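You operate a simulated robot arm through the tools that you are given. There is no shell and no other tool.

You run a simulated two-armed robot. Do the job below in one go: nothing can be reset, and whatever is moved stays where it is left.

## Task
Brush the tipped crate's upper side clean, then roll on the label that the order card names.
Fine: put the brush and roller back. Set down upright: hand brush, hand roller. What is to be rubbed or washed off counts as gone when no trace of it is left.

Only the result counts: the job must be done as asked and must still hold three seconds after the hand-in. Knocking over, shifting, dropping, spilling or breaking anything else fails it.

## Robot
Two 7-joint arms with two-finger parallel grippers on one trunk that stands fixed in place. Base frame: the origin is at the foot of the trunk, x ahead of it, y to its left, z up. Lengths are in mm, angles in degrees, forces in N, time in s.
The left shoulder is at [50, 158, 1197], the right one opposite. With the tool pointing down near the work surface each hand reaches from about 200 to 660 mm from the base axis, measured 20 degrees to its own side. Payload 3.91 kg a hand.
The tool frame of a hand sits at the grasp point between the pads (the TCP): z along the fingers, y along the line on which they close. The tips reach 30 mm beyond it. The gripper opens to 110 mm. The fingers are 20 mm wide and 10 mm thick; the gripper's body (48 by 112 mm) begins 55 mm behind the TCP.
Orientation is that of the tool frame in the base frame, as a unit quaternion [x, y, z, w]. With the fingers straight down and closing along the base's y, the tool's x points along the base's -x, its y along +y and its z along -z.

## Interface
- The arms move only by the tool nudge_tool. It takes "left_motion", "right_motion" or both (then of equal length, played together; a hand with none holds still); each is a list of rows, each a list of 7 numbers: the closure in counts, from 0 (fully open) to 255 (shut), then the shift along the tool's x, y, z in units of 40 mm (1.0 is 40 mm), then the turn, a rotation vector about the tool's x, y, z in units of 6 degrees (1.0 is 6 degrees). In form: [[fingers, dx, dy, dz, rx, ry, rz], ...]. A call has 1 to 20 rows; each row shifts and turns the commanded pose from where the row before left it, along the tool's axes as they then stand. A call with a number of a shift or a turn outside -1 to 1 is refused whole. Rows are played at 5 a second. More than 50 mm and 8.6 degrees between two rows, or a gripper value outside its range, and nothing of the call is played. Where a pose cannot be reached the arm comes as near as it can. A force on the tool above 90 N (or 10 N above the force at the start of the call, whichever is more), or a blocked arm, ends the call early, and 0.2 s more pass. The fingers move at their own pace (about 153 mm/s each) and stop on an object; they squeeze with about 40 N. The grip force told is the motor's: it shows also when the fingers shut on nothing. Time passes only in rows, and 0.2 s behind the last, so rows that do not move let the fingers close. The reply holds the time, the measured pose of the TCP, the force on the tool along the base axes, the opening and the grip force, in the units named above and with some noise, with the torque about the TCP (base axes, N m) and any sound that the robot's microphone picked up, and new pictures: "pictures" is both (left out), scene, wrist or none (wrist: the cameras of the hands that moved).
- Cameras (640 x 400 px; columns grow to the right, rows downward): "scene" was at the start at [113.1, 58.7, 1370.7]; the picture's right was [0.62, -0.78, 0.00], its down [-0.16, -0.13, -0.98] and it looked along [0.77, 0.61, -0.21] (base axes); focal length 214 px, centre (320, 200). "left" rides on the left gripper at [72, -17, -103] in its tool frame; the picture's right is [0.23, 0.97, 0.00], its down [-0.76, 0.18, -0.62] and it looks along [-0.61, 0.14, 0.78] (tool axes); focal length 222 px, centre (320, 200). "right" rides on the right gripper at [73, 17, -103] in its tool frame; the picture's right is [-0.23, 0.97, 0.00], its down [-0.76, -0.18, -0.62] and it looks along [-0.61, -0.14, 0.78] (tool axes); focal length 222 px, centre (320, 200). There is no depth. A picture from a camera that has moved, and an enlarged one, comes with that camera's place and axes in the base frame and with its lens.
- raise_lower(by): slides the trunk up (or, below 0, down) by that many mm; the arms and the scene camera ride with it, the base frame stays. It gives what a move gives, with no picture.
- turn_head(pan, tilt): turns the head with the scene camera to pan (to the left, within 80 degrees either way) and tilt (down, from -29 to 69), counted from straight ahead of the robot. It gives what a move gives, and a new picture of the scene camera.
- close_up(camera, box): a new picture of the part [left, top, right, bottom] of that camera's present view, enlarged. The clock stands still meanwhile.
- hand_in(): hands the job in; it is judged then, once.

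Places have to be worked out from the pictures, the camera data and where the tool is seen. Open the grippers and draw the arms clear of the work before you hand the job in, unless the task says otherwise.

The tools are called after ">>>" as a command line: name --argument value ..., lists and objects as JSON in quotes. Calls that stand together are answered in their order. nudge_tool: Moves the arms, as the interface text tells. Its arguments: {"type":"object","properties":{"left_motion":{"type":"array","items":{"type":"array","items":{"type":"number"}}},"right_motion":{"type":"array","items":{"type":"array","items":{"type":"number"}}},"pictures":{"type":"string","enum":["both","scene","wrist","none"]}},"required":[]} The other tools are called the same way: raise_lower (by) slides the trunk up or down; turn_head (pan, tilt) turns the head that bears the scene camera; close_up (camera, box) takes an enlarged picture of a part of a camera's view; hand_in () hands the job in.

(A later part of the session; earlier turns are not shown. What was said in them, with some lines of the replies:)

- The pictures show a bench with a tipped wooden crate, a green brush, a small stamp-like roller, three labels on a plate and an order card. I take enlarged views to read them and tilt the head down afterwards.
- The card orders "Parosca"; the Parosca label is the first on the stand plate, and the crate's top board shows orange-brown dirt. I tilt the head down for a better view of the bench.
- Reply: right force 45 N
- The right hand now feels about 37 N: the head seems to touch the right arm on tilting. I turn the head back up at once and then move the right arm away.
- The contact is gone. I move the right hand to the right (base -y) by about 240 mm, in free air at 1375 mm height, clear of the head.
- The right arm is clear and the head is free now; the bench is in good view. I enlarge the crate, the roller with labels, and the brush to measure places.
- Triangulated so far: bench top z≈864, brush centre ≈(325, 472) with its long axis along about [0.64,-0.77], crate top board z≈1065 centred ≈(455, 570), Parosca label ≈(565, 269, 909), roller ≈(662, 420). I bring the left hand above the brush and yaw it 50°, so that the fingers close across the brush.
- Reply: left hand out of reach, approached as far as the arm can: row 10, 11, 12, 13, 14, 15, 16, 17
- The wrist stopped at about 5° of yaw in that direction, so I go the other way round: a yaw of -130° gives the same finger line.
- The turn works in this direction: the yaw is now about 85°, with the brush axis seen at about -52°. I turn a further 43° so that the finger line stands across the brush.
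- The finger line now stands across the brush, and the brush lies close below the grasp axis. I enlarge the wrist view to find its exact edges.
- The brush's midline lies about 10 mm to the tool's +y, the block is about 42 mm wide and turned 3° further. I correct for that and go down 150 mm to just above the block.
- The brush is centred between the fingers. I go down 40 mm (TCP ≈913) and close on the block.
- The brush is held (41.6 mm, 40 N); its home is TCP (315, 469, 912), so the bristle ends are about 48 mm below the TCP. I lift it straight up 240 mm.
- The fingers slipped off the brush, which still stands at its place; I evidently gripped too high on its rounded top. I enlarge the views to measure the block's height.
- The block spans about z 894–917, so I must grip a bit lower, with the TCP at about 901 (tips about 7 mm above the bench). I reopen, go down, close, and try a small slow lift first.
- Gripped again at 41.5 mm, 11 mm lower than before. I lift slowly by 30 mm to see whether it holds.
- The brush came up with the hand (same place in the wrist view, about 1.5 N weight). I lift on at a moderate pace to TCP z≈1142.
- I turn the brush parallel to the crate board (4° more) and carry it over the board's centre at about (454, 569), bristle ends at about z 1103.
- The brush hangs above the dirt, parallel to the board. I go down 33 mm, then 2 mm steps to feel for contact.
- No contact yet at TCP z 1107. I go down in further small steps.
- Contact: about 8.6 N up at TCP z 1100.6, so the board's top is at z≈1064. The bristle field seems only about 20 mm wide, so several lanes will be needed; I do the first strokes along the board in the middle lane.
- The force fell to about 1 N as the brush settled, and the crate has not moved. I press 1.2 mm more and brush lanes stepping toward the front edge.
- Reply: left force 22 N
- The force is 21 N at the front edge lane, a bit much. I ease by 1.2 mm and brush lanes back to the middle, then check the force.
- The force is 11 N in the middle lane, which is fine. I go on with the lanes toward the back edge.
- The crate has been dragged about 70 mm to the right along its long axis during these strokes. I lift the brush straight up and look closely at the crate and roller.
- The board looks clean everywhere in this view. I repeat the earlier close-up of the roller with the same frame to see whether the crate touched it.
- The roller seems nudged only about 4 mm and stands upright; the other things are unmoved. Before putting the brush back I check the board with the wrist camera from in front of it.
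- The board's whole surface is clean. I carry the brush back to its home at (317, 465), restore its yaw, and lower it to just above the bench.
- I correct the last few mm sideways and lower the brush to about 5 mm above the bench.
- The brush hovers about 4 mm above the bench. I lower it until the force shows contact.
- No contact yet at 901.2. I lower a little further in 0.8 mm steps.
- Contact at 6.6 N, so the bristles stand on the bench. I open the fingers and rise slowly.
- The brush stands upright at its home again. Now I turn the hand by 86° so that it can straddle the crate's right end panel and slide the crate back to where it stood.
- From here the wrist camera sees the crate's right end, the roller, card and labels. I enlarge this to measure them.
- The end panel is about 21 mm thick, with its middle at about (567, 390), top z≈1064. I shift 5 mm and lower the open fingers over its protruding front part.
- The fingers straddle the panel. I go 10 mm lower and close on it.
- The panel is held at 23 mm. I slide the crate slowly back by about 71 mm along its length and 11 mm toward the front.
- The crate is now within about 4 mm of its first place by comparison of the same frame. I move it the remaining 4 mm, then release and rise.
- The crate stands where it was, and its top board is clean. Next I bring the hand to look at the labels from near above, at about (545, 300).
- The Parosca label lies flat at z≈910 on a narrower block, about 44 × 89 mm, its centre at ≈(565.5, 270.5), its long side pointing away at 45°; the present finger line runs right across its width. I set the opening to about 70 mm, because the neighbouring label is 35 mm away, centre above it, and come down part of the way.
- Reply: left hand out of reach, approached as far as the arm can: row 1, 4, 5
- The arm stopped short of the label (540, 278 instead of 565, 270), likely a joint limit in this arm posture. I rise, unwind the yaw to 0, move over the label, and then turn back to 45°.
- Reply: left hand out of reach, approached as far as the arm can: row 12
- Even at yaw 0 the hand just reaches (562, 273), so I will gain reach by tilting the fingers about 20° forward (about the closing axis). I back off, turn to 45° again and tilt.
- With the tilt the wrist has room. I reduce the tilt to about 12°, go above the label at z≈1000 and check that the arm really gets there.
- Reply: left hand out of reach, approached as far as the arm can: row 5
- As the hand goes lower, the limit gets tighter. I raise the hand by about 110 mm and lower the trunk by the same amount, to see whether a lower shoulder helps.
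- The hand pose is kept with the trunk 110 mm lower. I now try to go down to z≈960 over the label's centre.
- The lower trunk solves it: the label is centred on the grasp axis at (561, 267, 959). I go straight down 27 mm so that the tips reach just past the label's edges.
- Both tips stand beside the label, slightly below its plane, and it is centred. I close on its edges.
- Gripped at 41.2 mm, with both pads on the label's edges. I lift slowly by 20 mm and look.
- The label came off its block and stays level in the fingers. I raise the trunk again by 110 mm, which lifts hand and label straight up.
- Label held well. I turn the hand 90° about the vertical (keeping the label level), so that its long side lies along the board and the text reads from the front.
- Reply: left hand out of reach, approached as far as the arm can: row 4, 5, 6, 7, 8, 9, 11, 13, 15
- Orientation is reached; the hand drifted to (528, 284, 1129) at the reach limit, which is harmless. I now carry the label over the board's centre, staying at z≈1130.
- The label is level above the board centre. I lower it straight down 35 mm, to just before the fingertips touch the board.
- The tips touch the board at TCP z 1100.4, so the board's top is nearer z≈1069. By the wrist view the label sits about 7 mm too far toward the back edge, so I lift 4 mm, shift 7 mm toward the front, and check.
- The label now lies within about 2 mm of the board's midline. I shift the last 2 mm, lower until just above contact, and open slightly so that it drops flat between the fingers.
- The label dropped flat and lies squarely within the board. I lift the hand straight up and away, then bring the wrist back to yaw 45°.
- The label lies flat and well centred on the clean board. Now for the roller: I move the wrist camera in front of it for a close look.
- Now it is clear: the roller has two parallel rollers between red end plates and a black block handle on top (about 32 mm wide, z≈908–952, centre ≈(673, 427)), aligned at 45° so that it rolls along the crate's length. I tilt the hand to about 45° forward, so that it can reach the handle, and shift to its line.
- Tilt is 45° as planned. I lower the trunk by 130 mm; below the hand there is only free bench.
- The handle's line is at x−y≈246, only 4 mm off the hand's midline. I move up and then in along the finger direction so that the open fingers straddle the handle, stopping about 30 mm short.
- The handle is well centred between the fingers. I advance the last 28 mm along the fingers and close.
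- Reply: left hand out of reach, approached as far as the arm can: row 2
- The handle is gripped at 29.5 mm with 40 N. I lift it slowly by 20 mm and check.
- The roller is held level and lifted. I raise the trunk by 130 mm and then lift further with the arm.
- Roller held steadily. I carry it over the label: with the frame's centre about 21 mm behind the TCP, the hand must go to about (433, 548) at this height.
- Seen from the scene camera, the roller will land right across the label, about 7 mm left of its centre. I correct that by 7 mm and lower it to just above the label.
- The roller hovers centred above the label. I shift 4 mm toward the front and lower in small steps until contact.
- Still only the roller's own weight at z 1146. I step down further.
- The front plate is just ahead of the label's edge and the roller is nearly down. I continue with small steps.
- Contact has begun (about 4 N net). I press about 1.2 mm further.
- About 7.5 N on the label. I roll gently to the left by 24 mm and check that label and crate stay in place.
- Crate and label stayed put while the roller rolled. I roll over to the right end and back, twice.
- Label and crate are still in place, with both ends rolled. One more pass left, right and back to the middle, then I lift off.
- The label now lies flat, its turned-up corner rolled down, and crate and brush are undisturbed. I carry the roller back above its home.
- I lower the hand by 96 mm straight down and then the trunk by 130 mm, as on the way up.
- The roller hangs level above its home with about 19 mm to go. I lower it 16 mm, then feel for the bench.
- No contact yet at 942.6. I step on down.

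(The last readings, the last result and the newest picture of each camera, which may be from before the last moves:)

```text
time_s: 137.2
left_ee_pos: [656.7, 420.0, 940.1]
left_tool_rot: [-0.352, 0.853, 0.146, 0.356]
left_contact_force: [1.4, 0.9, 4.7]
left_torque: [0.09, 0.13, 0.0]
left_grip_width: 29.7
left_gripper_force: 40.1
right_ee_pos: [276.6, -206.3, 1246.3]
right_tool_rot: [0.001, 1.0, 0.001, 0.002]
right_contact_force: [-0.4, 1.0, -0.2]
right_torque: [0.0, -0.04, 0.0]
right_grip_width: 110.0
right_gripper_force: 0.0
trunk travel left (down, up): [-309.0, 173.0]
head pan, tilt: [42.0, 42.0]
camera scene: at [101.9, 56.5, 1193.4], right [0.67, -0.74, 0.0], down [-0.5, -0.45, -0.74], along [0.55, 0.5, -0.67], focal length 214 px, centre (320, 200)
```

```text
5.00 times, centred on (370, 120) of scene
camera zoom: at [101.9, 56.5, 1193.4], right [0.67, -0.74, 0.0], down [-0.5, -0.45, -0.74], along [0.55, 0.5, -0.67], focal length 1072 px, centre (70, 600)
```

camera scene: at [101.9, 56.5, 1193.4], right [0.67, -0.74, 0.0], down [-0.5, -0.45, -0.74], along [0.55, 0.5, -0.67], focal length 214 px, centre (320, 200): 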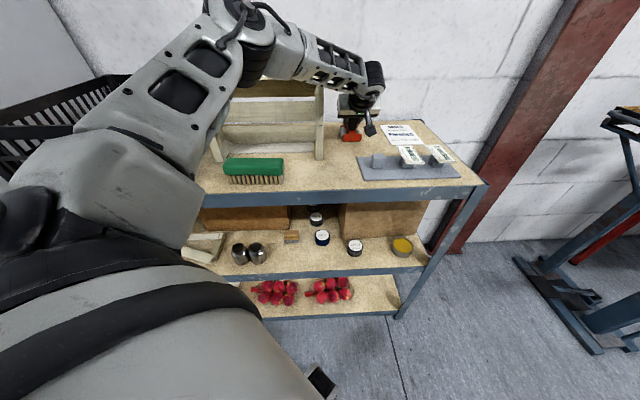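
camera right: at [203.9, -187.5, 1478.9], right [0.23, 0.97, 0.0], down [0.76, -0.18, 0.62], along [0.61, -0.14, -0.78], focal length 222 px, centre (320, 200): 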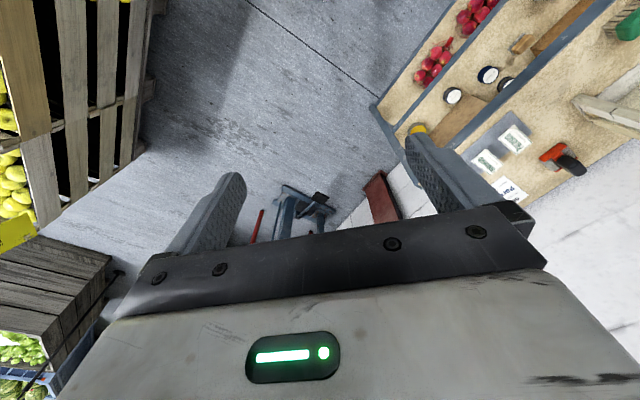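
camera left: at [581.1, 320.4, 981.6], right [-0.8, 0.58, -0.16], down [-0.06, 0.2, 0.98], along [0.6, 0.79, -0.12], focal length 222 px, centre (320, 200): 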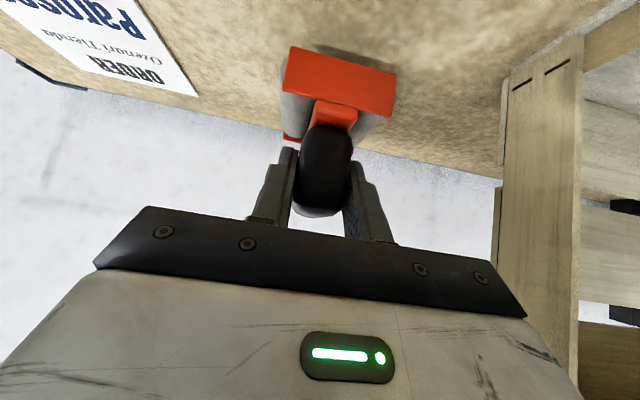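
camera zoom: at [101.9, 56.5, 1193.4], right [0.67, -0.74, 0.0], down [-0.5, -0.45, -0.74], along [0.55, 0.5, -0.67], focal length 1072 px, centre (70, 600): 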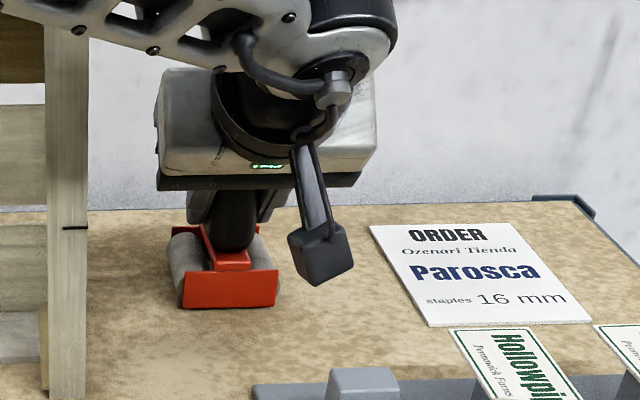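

The roller stands on the bench (about 7 N). I open the fingers and draw back along the finger direction.

>>> nudge_tool --left_motion '[[150, 0, 0, 0, 0, 0, 0], [93, 0, 0, 0, 0, 0, 0], [93, 0, 0, 0, 0, 0, 0], [93, 0, 0, -0.3, 0, 0, 0], [93, 0, 0, -0.7, 0, 0, 0], [93, 0, 0, -0.9, 0, 0, 0], [93, 0, 0, -0.9, 0, 0, 0], [93, 0, 0, 0, 0, 0, 0]]'

>>> close_up --camera "scene" --box '[320, 80, 420, 160]'

>>> close_up --camera "left" --box '[220, 0, 440, 160]'

```text
time_s: 139.0
left_ee_pos: [601.2, 363.3, 1016.4]
left_tool_rot: [-0.352, 0.854, 0.146, 0.355]
left_contact_force: [-0.1, -0.1, 0.2]
left_torque: [-0.01, -0.02, 0.0]
left_grip_width: 69.7
left_gripper_force: 0.1
right_ee_pos: [276.7, -205.3, 1245.3]
right_tool_rot: [0.0, 1.0, 0.0, 0.0]
right_contact_force: [0.4, 1.0, -0.2]
right_torque: [0.0, -0.01, -0.01]
right_grip_width: 110.0
right_gripper_force: 0.0
trunk travel left (down, up): [-309.0, 173.0]
head pan, tilt: [42.0, 42.0]
camera scene: at [102.2, 56.7, 1193.3], right [0.67, -0.74, 0.0], down [-0.5, -0.45, -0.74], along [0.55, 0.5, -0.67], focal length 214 px, centre (320, 200)
camera left: at [524.9, 264.6, 1037.2], right [-0.8, 0.58, -0.16], down [-0.06, 0.19, 0.98], along [0.6, 0.79, -0.12], focal length 222 px, centre (320, 200)
```

scene: 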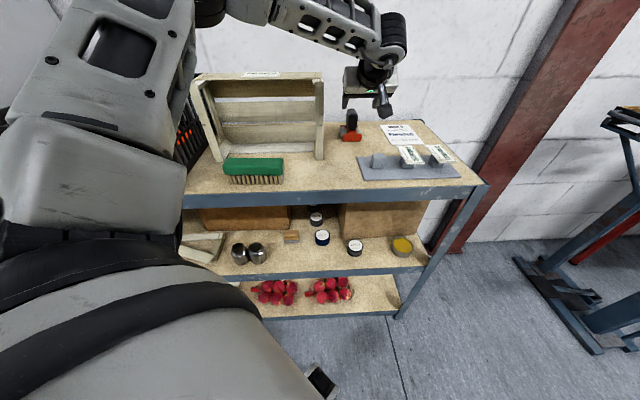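
left: 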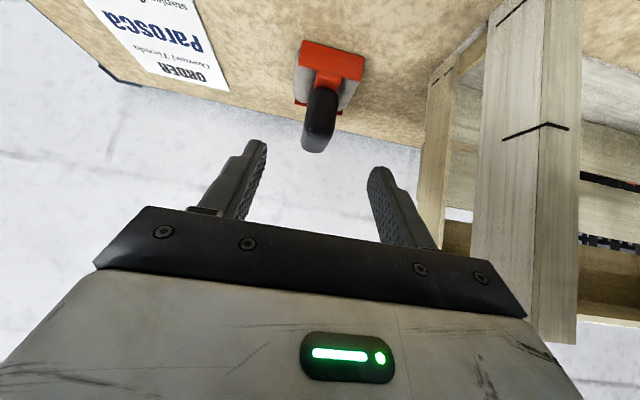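

```text
5.00 times, centred on (370, 120) of scene
camera zoom: at [102.2, 56.7, 1193.3], right [0.67, -0.74, 0.0], down [-0.5, -0.45, -0.74], along [0.55, 0.5, -0.67], focal length 1072 px, centre (70, 600)
```

zoom: 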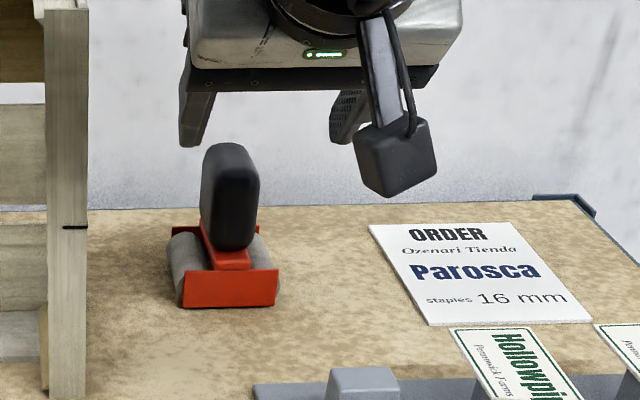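

```text
2.50 times, centred on (330, 80) of left
camera zoom: at [524.9, 264.6, 1037.2], right [-0.8, 0.58, -0.16], down [-0.06, 0.19, 0.98], along [0.6, 0.79, -0.12], focal length 555 px, centre (295, 500)
```

zoom: 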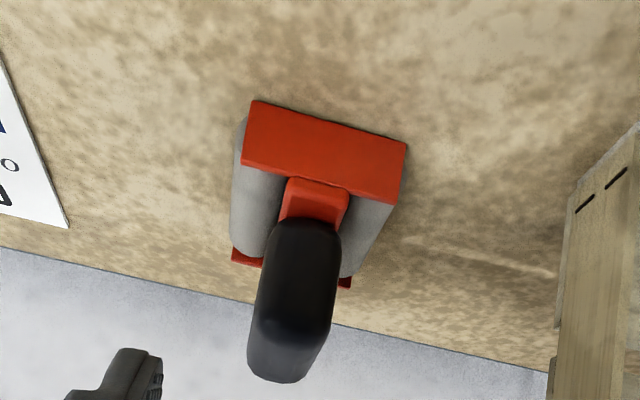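

The roller stands upright at its home. I raise the trunk back, level the hand, and then take a last look at the board from above.

>>> raise_lower --by 130

>>> nudge_tool --left_motion '[[93, -0.3, 0, -0.6, 0, 0, 0], [93, -0.3, 0, -0.6, 0, 0, 0], [93, 0, 0, 0, 0, 0.94, 0], [93, 0, 0, 0, 0, 0.94, 0], [93, 0, 0, 0, 0, 0.94, 0], [93, 0, 0, 0, 0, 0.94, 0], [93, 0, 0, 0, 0, 0.94, 0], [93, 0, 0, 0, 0, 0.94, 0], [93, 0, 0, 0, 0, 0.94, 0], [93, 0, 0, 0, 0, 0.94, 0], [93, 0, 0, 0, 0, 0, 0]]'

```text
time_s: 140.6
left_ee_pos: [603.0, 364.8, 1144.9]
left_tool_rot: [-0.353, 0.854, 0.145, 0.355]
left_contact_force: [0.0, -0.5, -0.1]
left_torque: [-0.02, 0.02, -0.03]
left_grip_width: 69.9
left_gripper_force: 0.1
right_ee_pos: [276.8, -204.6, 1376.4]
right_tool_rot: [0.001, 1.0, 0.001, 0.001]
right_contact_force: [0.1, -0.3, 0.1]
right_torque: [-0.04, -0.02, -0.02]
right_grip_width: 110.1
right_gripper_force: 0.1
trunk travel left (down, up): [-439.0, 43.0]
head pan, tilt: [42.0, 42.0]
```

```text
time_s: 143.0
left_ee_pos: [565.1, 354.6, 1189.7]
left_tool_rot: [-0.38, 0.925, -0.002, 0.0]
left_contact_force: [0.2, 0.4, 0.1]
left_torque: [-0.01, -0.01, 0.03]
left_grip_width: 70.1
left_gripper_force: 0.1
left hand out of reach, approached as far as the arm can: row 9, 10
right_ee_pos: [275.6, -204.7, 1375.1]
right_tool_rot: [0.0, 1.0, 0.001, 0.0]
right_contact_force: [0.5, -0.4, -0.8]
right_torque: [0.0, 0.01, -0.01]
right_grip_width: 109.8
right_gripper_force: 0.1
trunk travel left (down, up): [-439.0, 43.0]
head pan, tilt: [42.0, 42.0]
camera scene: at [102.1, 56.5, 1323.4], right [0.67, -0.74, 0.0], down [-0.5, -0.45, -0.74], along [0.55, 0.5, -0.67], focal length 214 px, centre (320, 200)
camera left: at [526.3, 291.5, 1293.2], right [-0.85, 0.53, 0.0], down [0.41, 0.66, 0.62], along [0.33, 0.53, -0.78], focal length 222 px, centre (320, 200)
```

scene: 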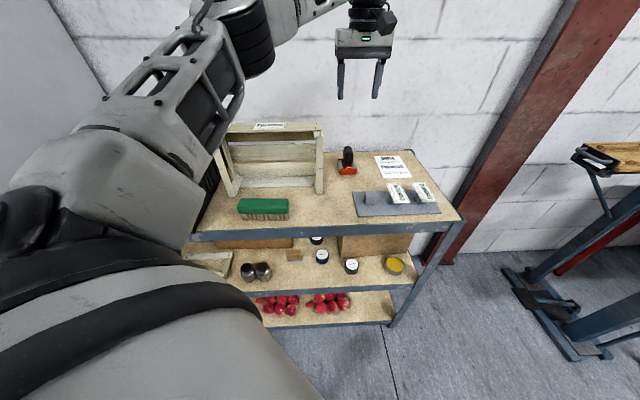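
left: 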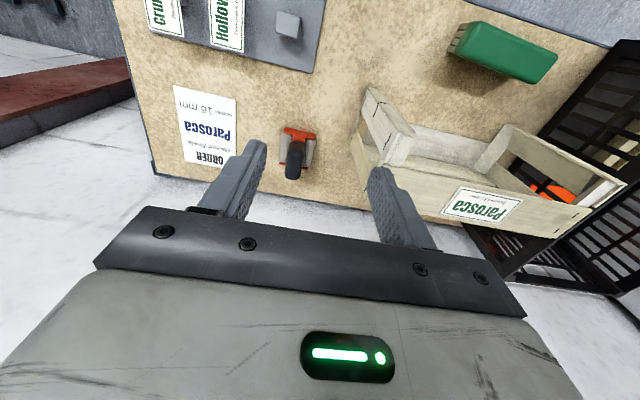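

I move the hand back in front of the crate, so that the wrist camera sees the whole top board.

>>> nudge_tool --left_motion '[[0, 0.18, 0.78, -0.2, 0, 0, 0], [0, 0.18, 0.78, -0.2, 0, 0, 0], [0, 0.18, 0.78, -0.2, 0, 0, 0], [0, 0.18, 0.78, -0.2, 0, 0, 0], [0, 0.18, 0.78, -0.2, 0, 0, 0], [0, 0, 0, 0, 0, 0, 0]]'

>>> close_up --camera "left" --box '[220, 80, 500, 260]'

>>> close_up --camera "scene" --box '[200, 110, 340, 200]'

>>> close_up --camera "scene" --box '[330, 135, 450, 225]'

```text
time_s: 144.4
left_ee_pos: [430.5, 437.6, 1229.3]
left_tool_rot: [-0.381, 0.925, 0.0, 0.0]
left_contact_force: [0.3, 0.5, 0.0]
left_torque: [-0.01, 0.0, 0.01]
left_grip_width: 110.1
left_gripper_force: 0.1
right_ee_pos: [276.5, -205.8, 1374.2]
right_tool_rot: [0.0, 1.0, 0.0, 0.0]
right_contact_force: [-0.5, -1.1, 0.7]
right_torque: [0.0, -0.02, 0.0]
right_grip_width: 110.4
right_gripper_force: 0.0
trunk travel left (down, up): [-439.0, 43.0]
head pan, tilt: [42.0, 42.0]
camera scene: at [102.6, 56.5, 1323.3], right [0.67, -0.74, 0.0], down [-0.5, -0.45, -0.74], along [0.55, 0.5, -0.67], focal length 214 px, centre (320, 200)
camera left: at [390.5, 375.4, 1332.0], right [-0.85, 0.53, 0.0], down [0.42, 0.66, 0.62], along [0.33, 0.53, -0.78], focal length 222 px, centre (320, 200)
```

scene: 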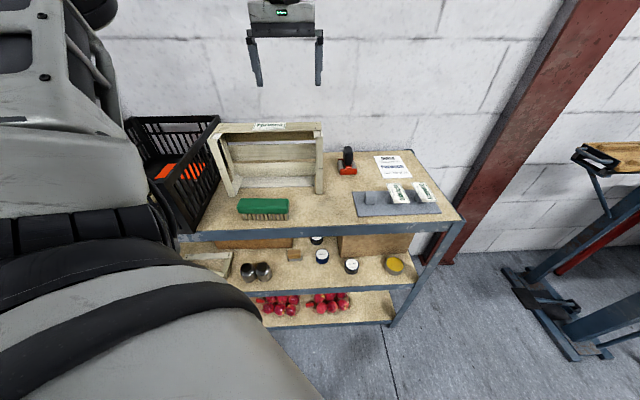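
left: 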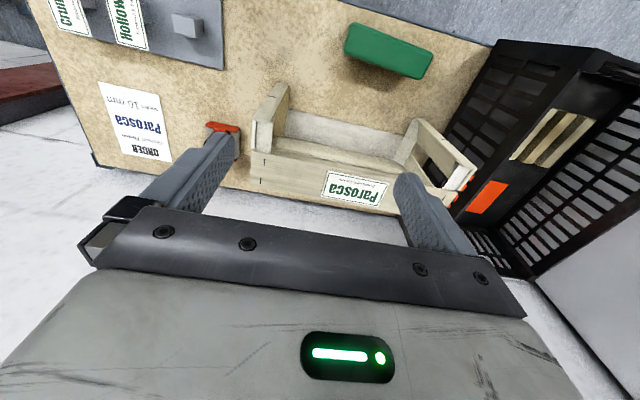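

```text
2.22 times, centred on (360, 170) of left
camera zoom: at [390.5, 375.4, 1332.0], right [-0.85, 0.53, 0.0], down [0.42, 0.66, 0.62], along [0.33, 0.53, -0.78], focal length 494 px, centre (231, 267)
```

zoom: 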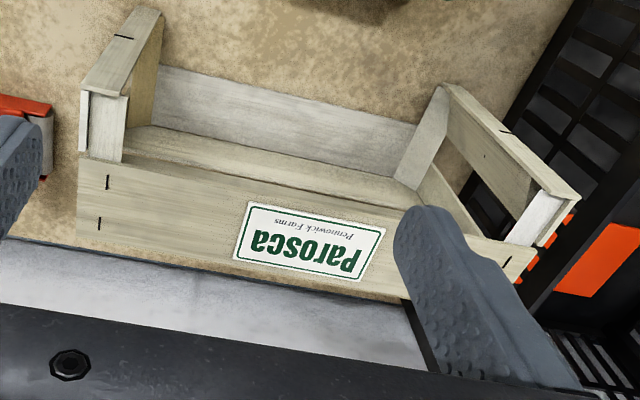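

```text
4.44 times, centred on (270, 155) of scene
camera zoom: at [102.6, 56.5, 1323.3], right [0.67, -0.74, 0.0], down [-0.5, -0.45, -0.74], along [0.55, 0.5, -0.67], focal length 953 px, centre (542, 400)
```

zoom: 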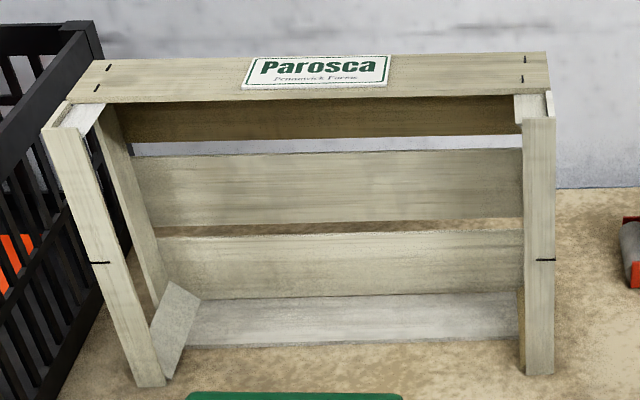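

```text
4.44 times, centred on (390, 180) of scene
camera zoom: at [102.6, 56.5, 1323.3], right [0.67, -0.74, 0.0], down [-0.5, -0.45, -0.74], along [0.55, 0.5, -0.67], focal length 953 px, centre (9, 289)
```

zoom: 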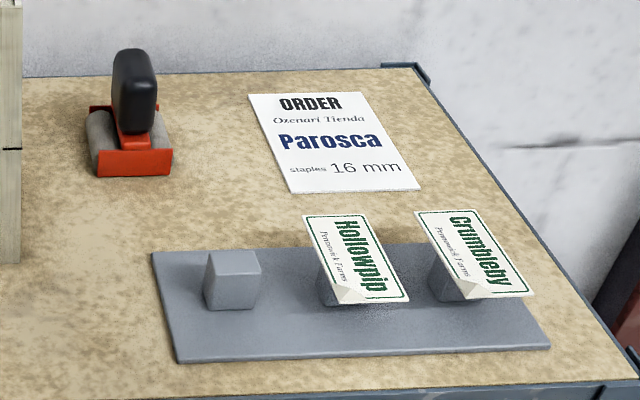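

Everything looks right: board clean, Parosca label flat and whole on it, crate and roller in their places, brush home, other labels untouched. I raise the open left hand and draw it back clear of the bench.

>>> nudge_tool --left_motion '[[0, 0, 0, -0.9, 0, 0, 0], [0, 0, 0, -0.9, 0, 0, 0], [0, 0, 0, -0.7, 0, 0, 0], [0, 0.8, 0, 0, 0, 0, 0], [0, 0.9, 0, 0, 0, 0, 0], [0, 0.9, 0, 0, 0, 0, 0], [0, 0.9, 0, 0, 0, 0, 0], [0, 0, 0, 0, 0, 0, 0]]'

>>> close_up --camera "scene" --box '[180, 100, 460, 240]'

```text
time_s: 146.2
left_ee_pos: [328.2, 341.4, 1325.6]
left_tool_rot: [-0.381, 0.925, -0.001, 0.0]
left_contact_force: [-0.6, -0.9, -0.3]
left_torque: [0.0, 0.01, -0.01]
left_grip_width: 110.1
left_gripper_force: 0.1
right_ee_pos: [275.7, -204.0, 1376.3]
right_tool_rot: [0.0, 1.0, 0.0, 0.0]
right_contact_force: [0.4, 0.0, -0.9]
right_torque: [-0.01, -0.03, 0.0]
right_grip_width: 110.0
right_gripper_force: 0.2
trunk travel left (down, up): [-439.0, 43.0]
head pan, tilt: [42.0, 42.0]
camera scene: at [102.5, 56.9, 1323.3], right [0.67, -0.74, 0.0], down [-0.5, -0.45, -0.74], along [0.55, 0.5, -0.67], focal length 214 px, centre (320, 200)
camera left: at [289.2, 278.7, 1430.3], right [-0.85, 0.53, 0.0], down [0.41, 0.66, 0.62], along [0.33, 0.53, -0.78], focal length 222 px, centre (320, 200)
```

scene: 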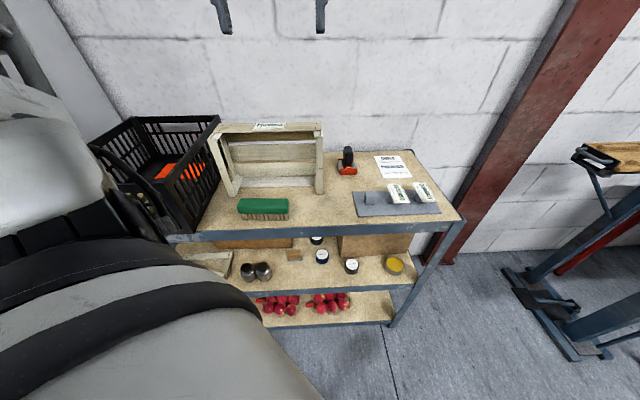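
left: 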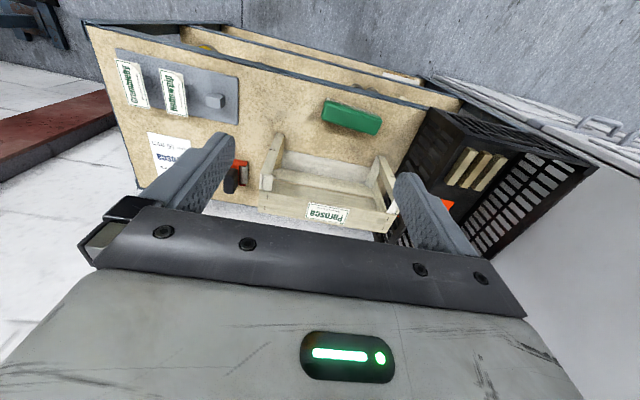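

```text
2.29 times, centred on (320, 170) of scene
camera zoom: at [102.5, 56.9, 1323.3], right [0.67, -0.74, 0.0], down [-0.5, -0.45, -0.74], along [0.55, 0.5, -0.67], focal length 490 px, centre (320, 269)
```

zoom: 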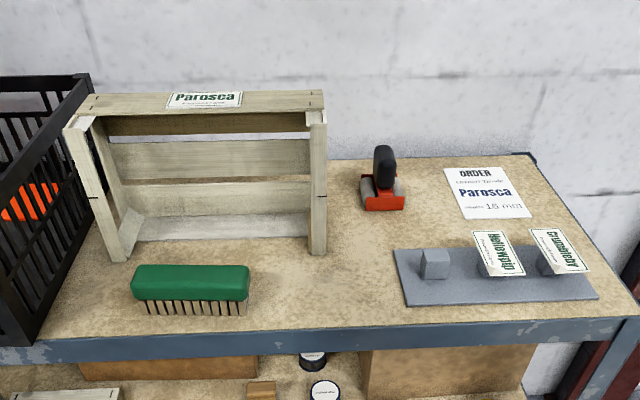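

The arms are clear and the grippers open. The crate's top is clean with the Parosca label rolled on, and brush and roller stand upright at their places, so I hand the job in.

>>> hand_in

```text
The job is handed in.
```

I brushed the crate's upper side clean and rolled the Parosca label flat onto it, as the order card asked. The brush and roller are back in their places, standing upright. The job is handed in; I don't have the judge's result.

Two things went wrong on the way, and both could count against the "no shifting" rule:

- **Crate:** the brushing dragged the crate about 70 mm to the right. I gripped its right end panel and slid it back. In the same camera frame it now looks the same as at the start, to within a few millimetres.
- **Roller:** the crate seems to have nudged the roller about 4 mm while it was out of place. After use I set it down at close to its first position.

At the start, tilting the head also bumped it against the right arm. I moved that arm aside, and nothing on the bench was touched.

The other two labels, the order card and the rest of the bench look unmoved in the last pictures. Both grippers are open and the arms are clear.
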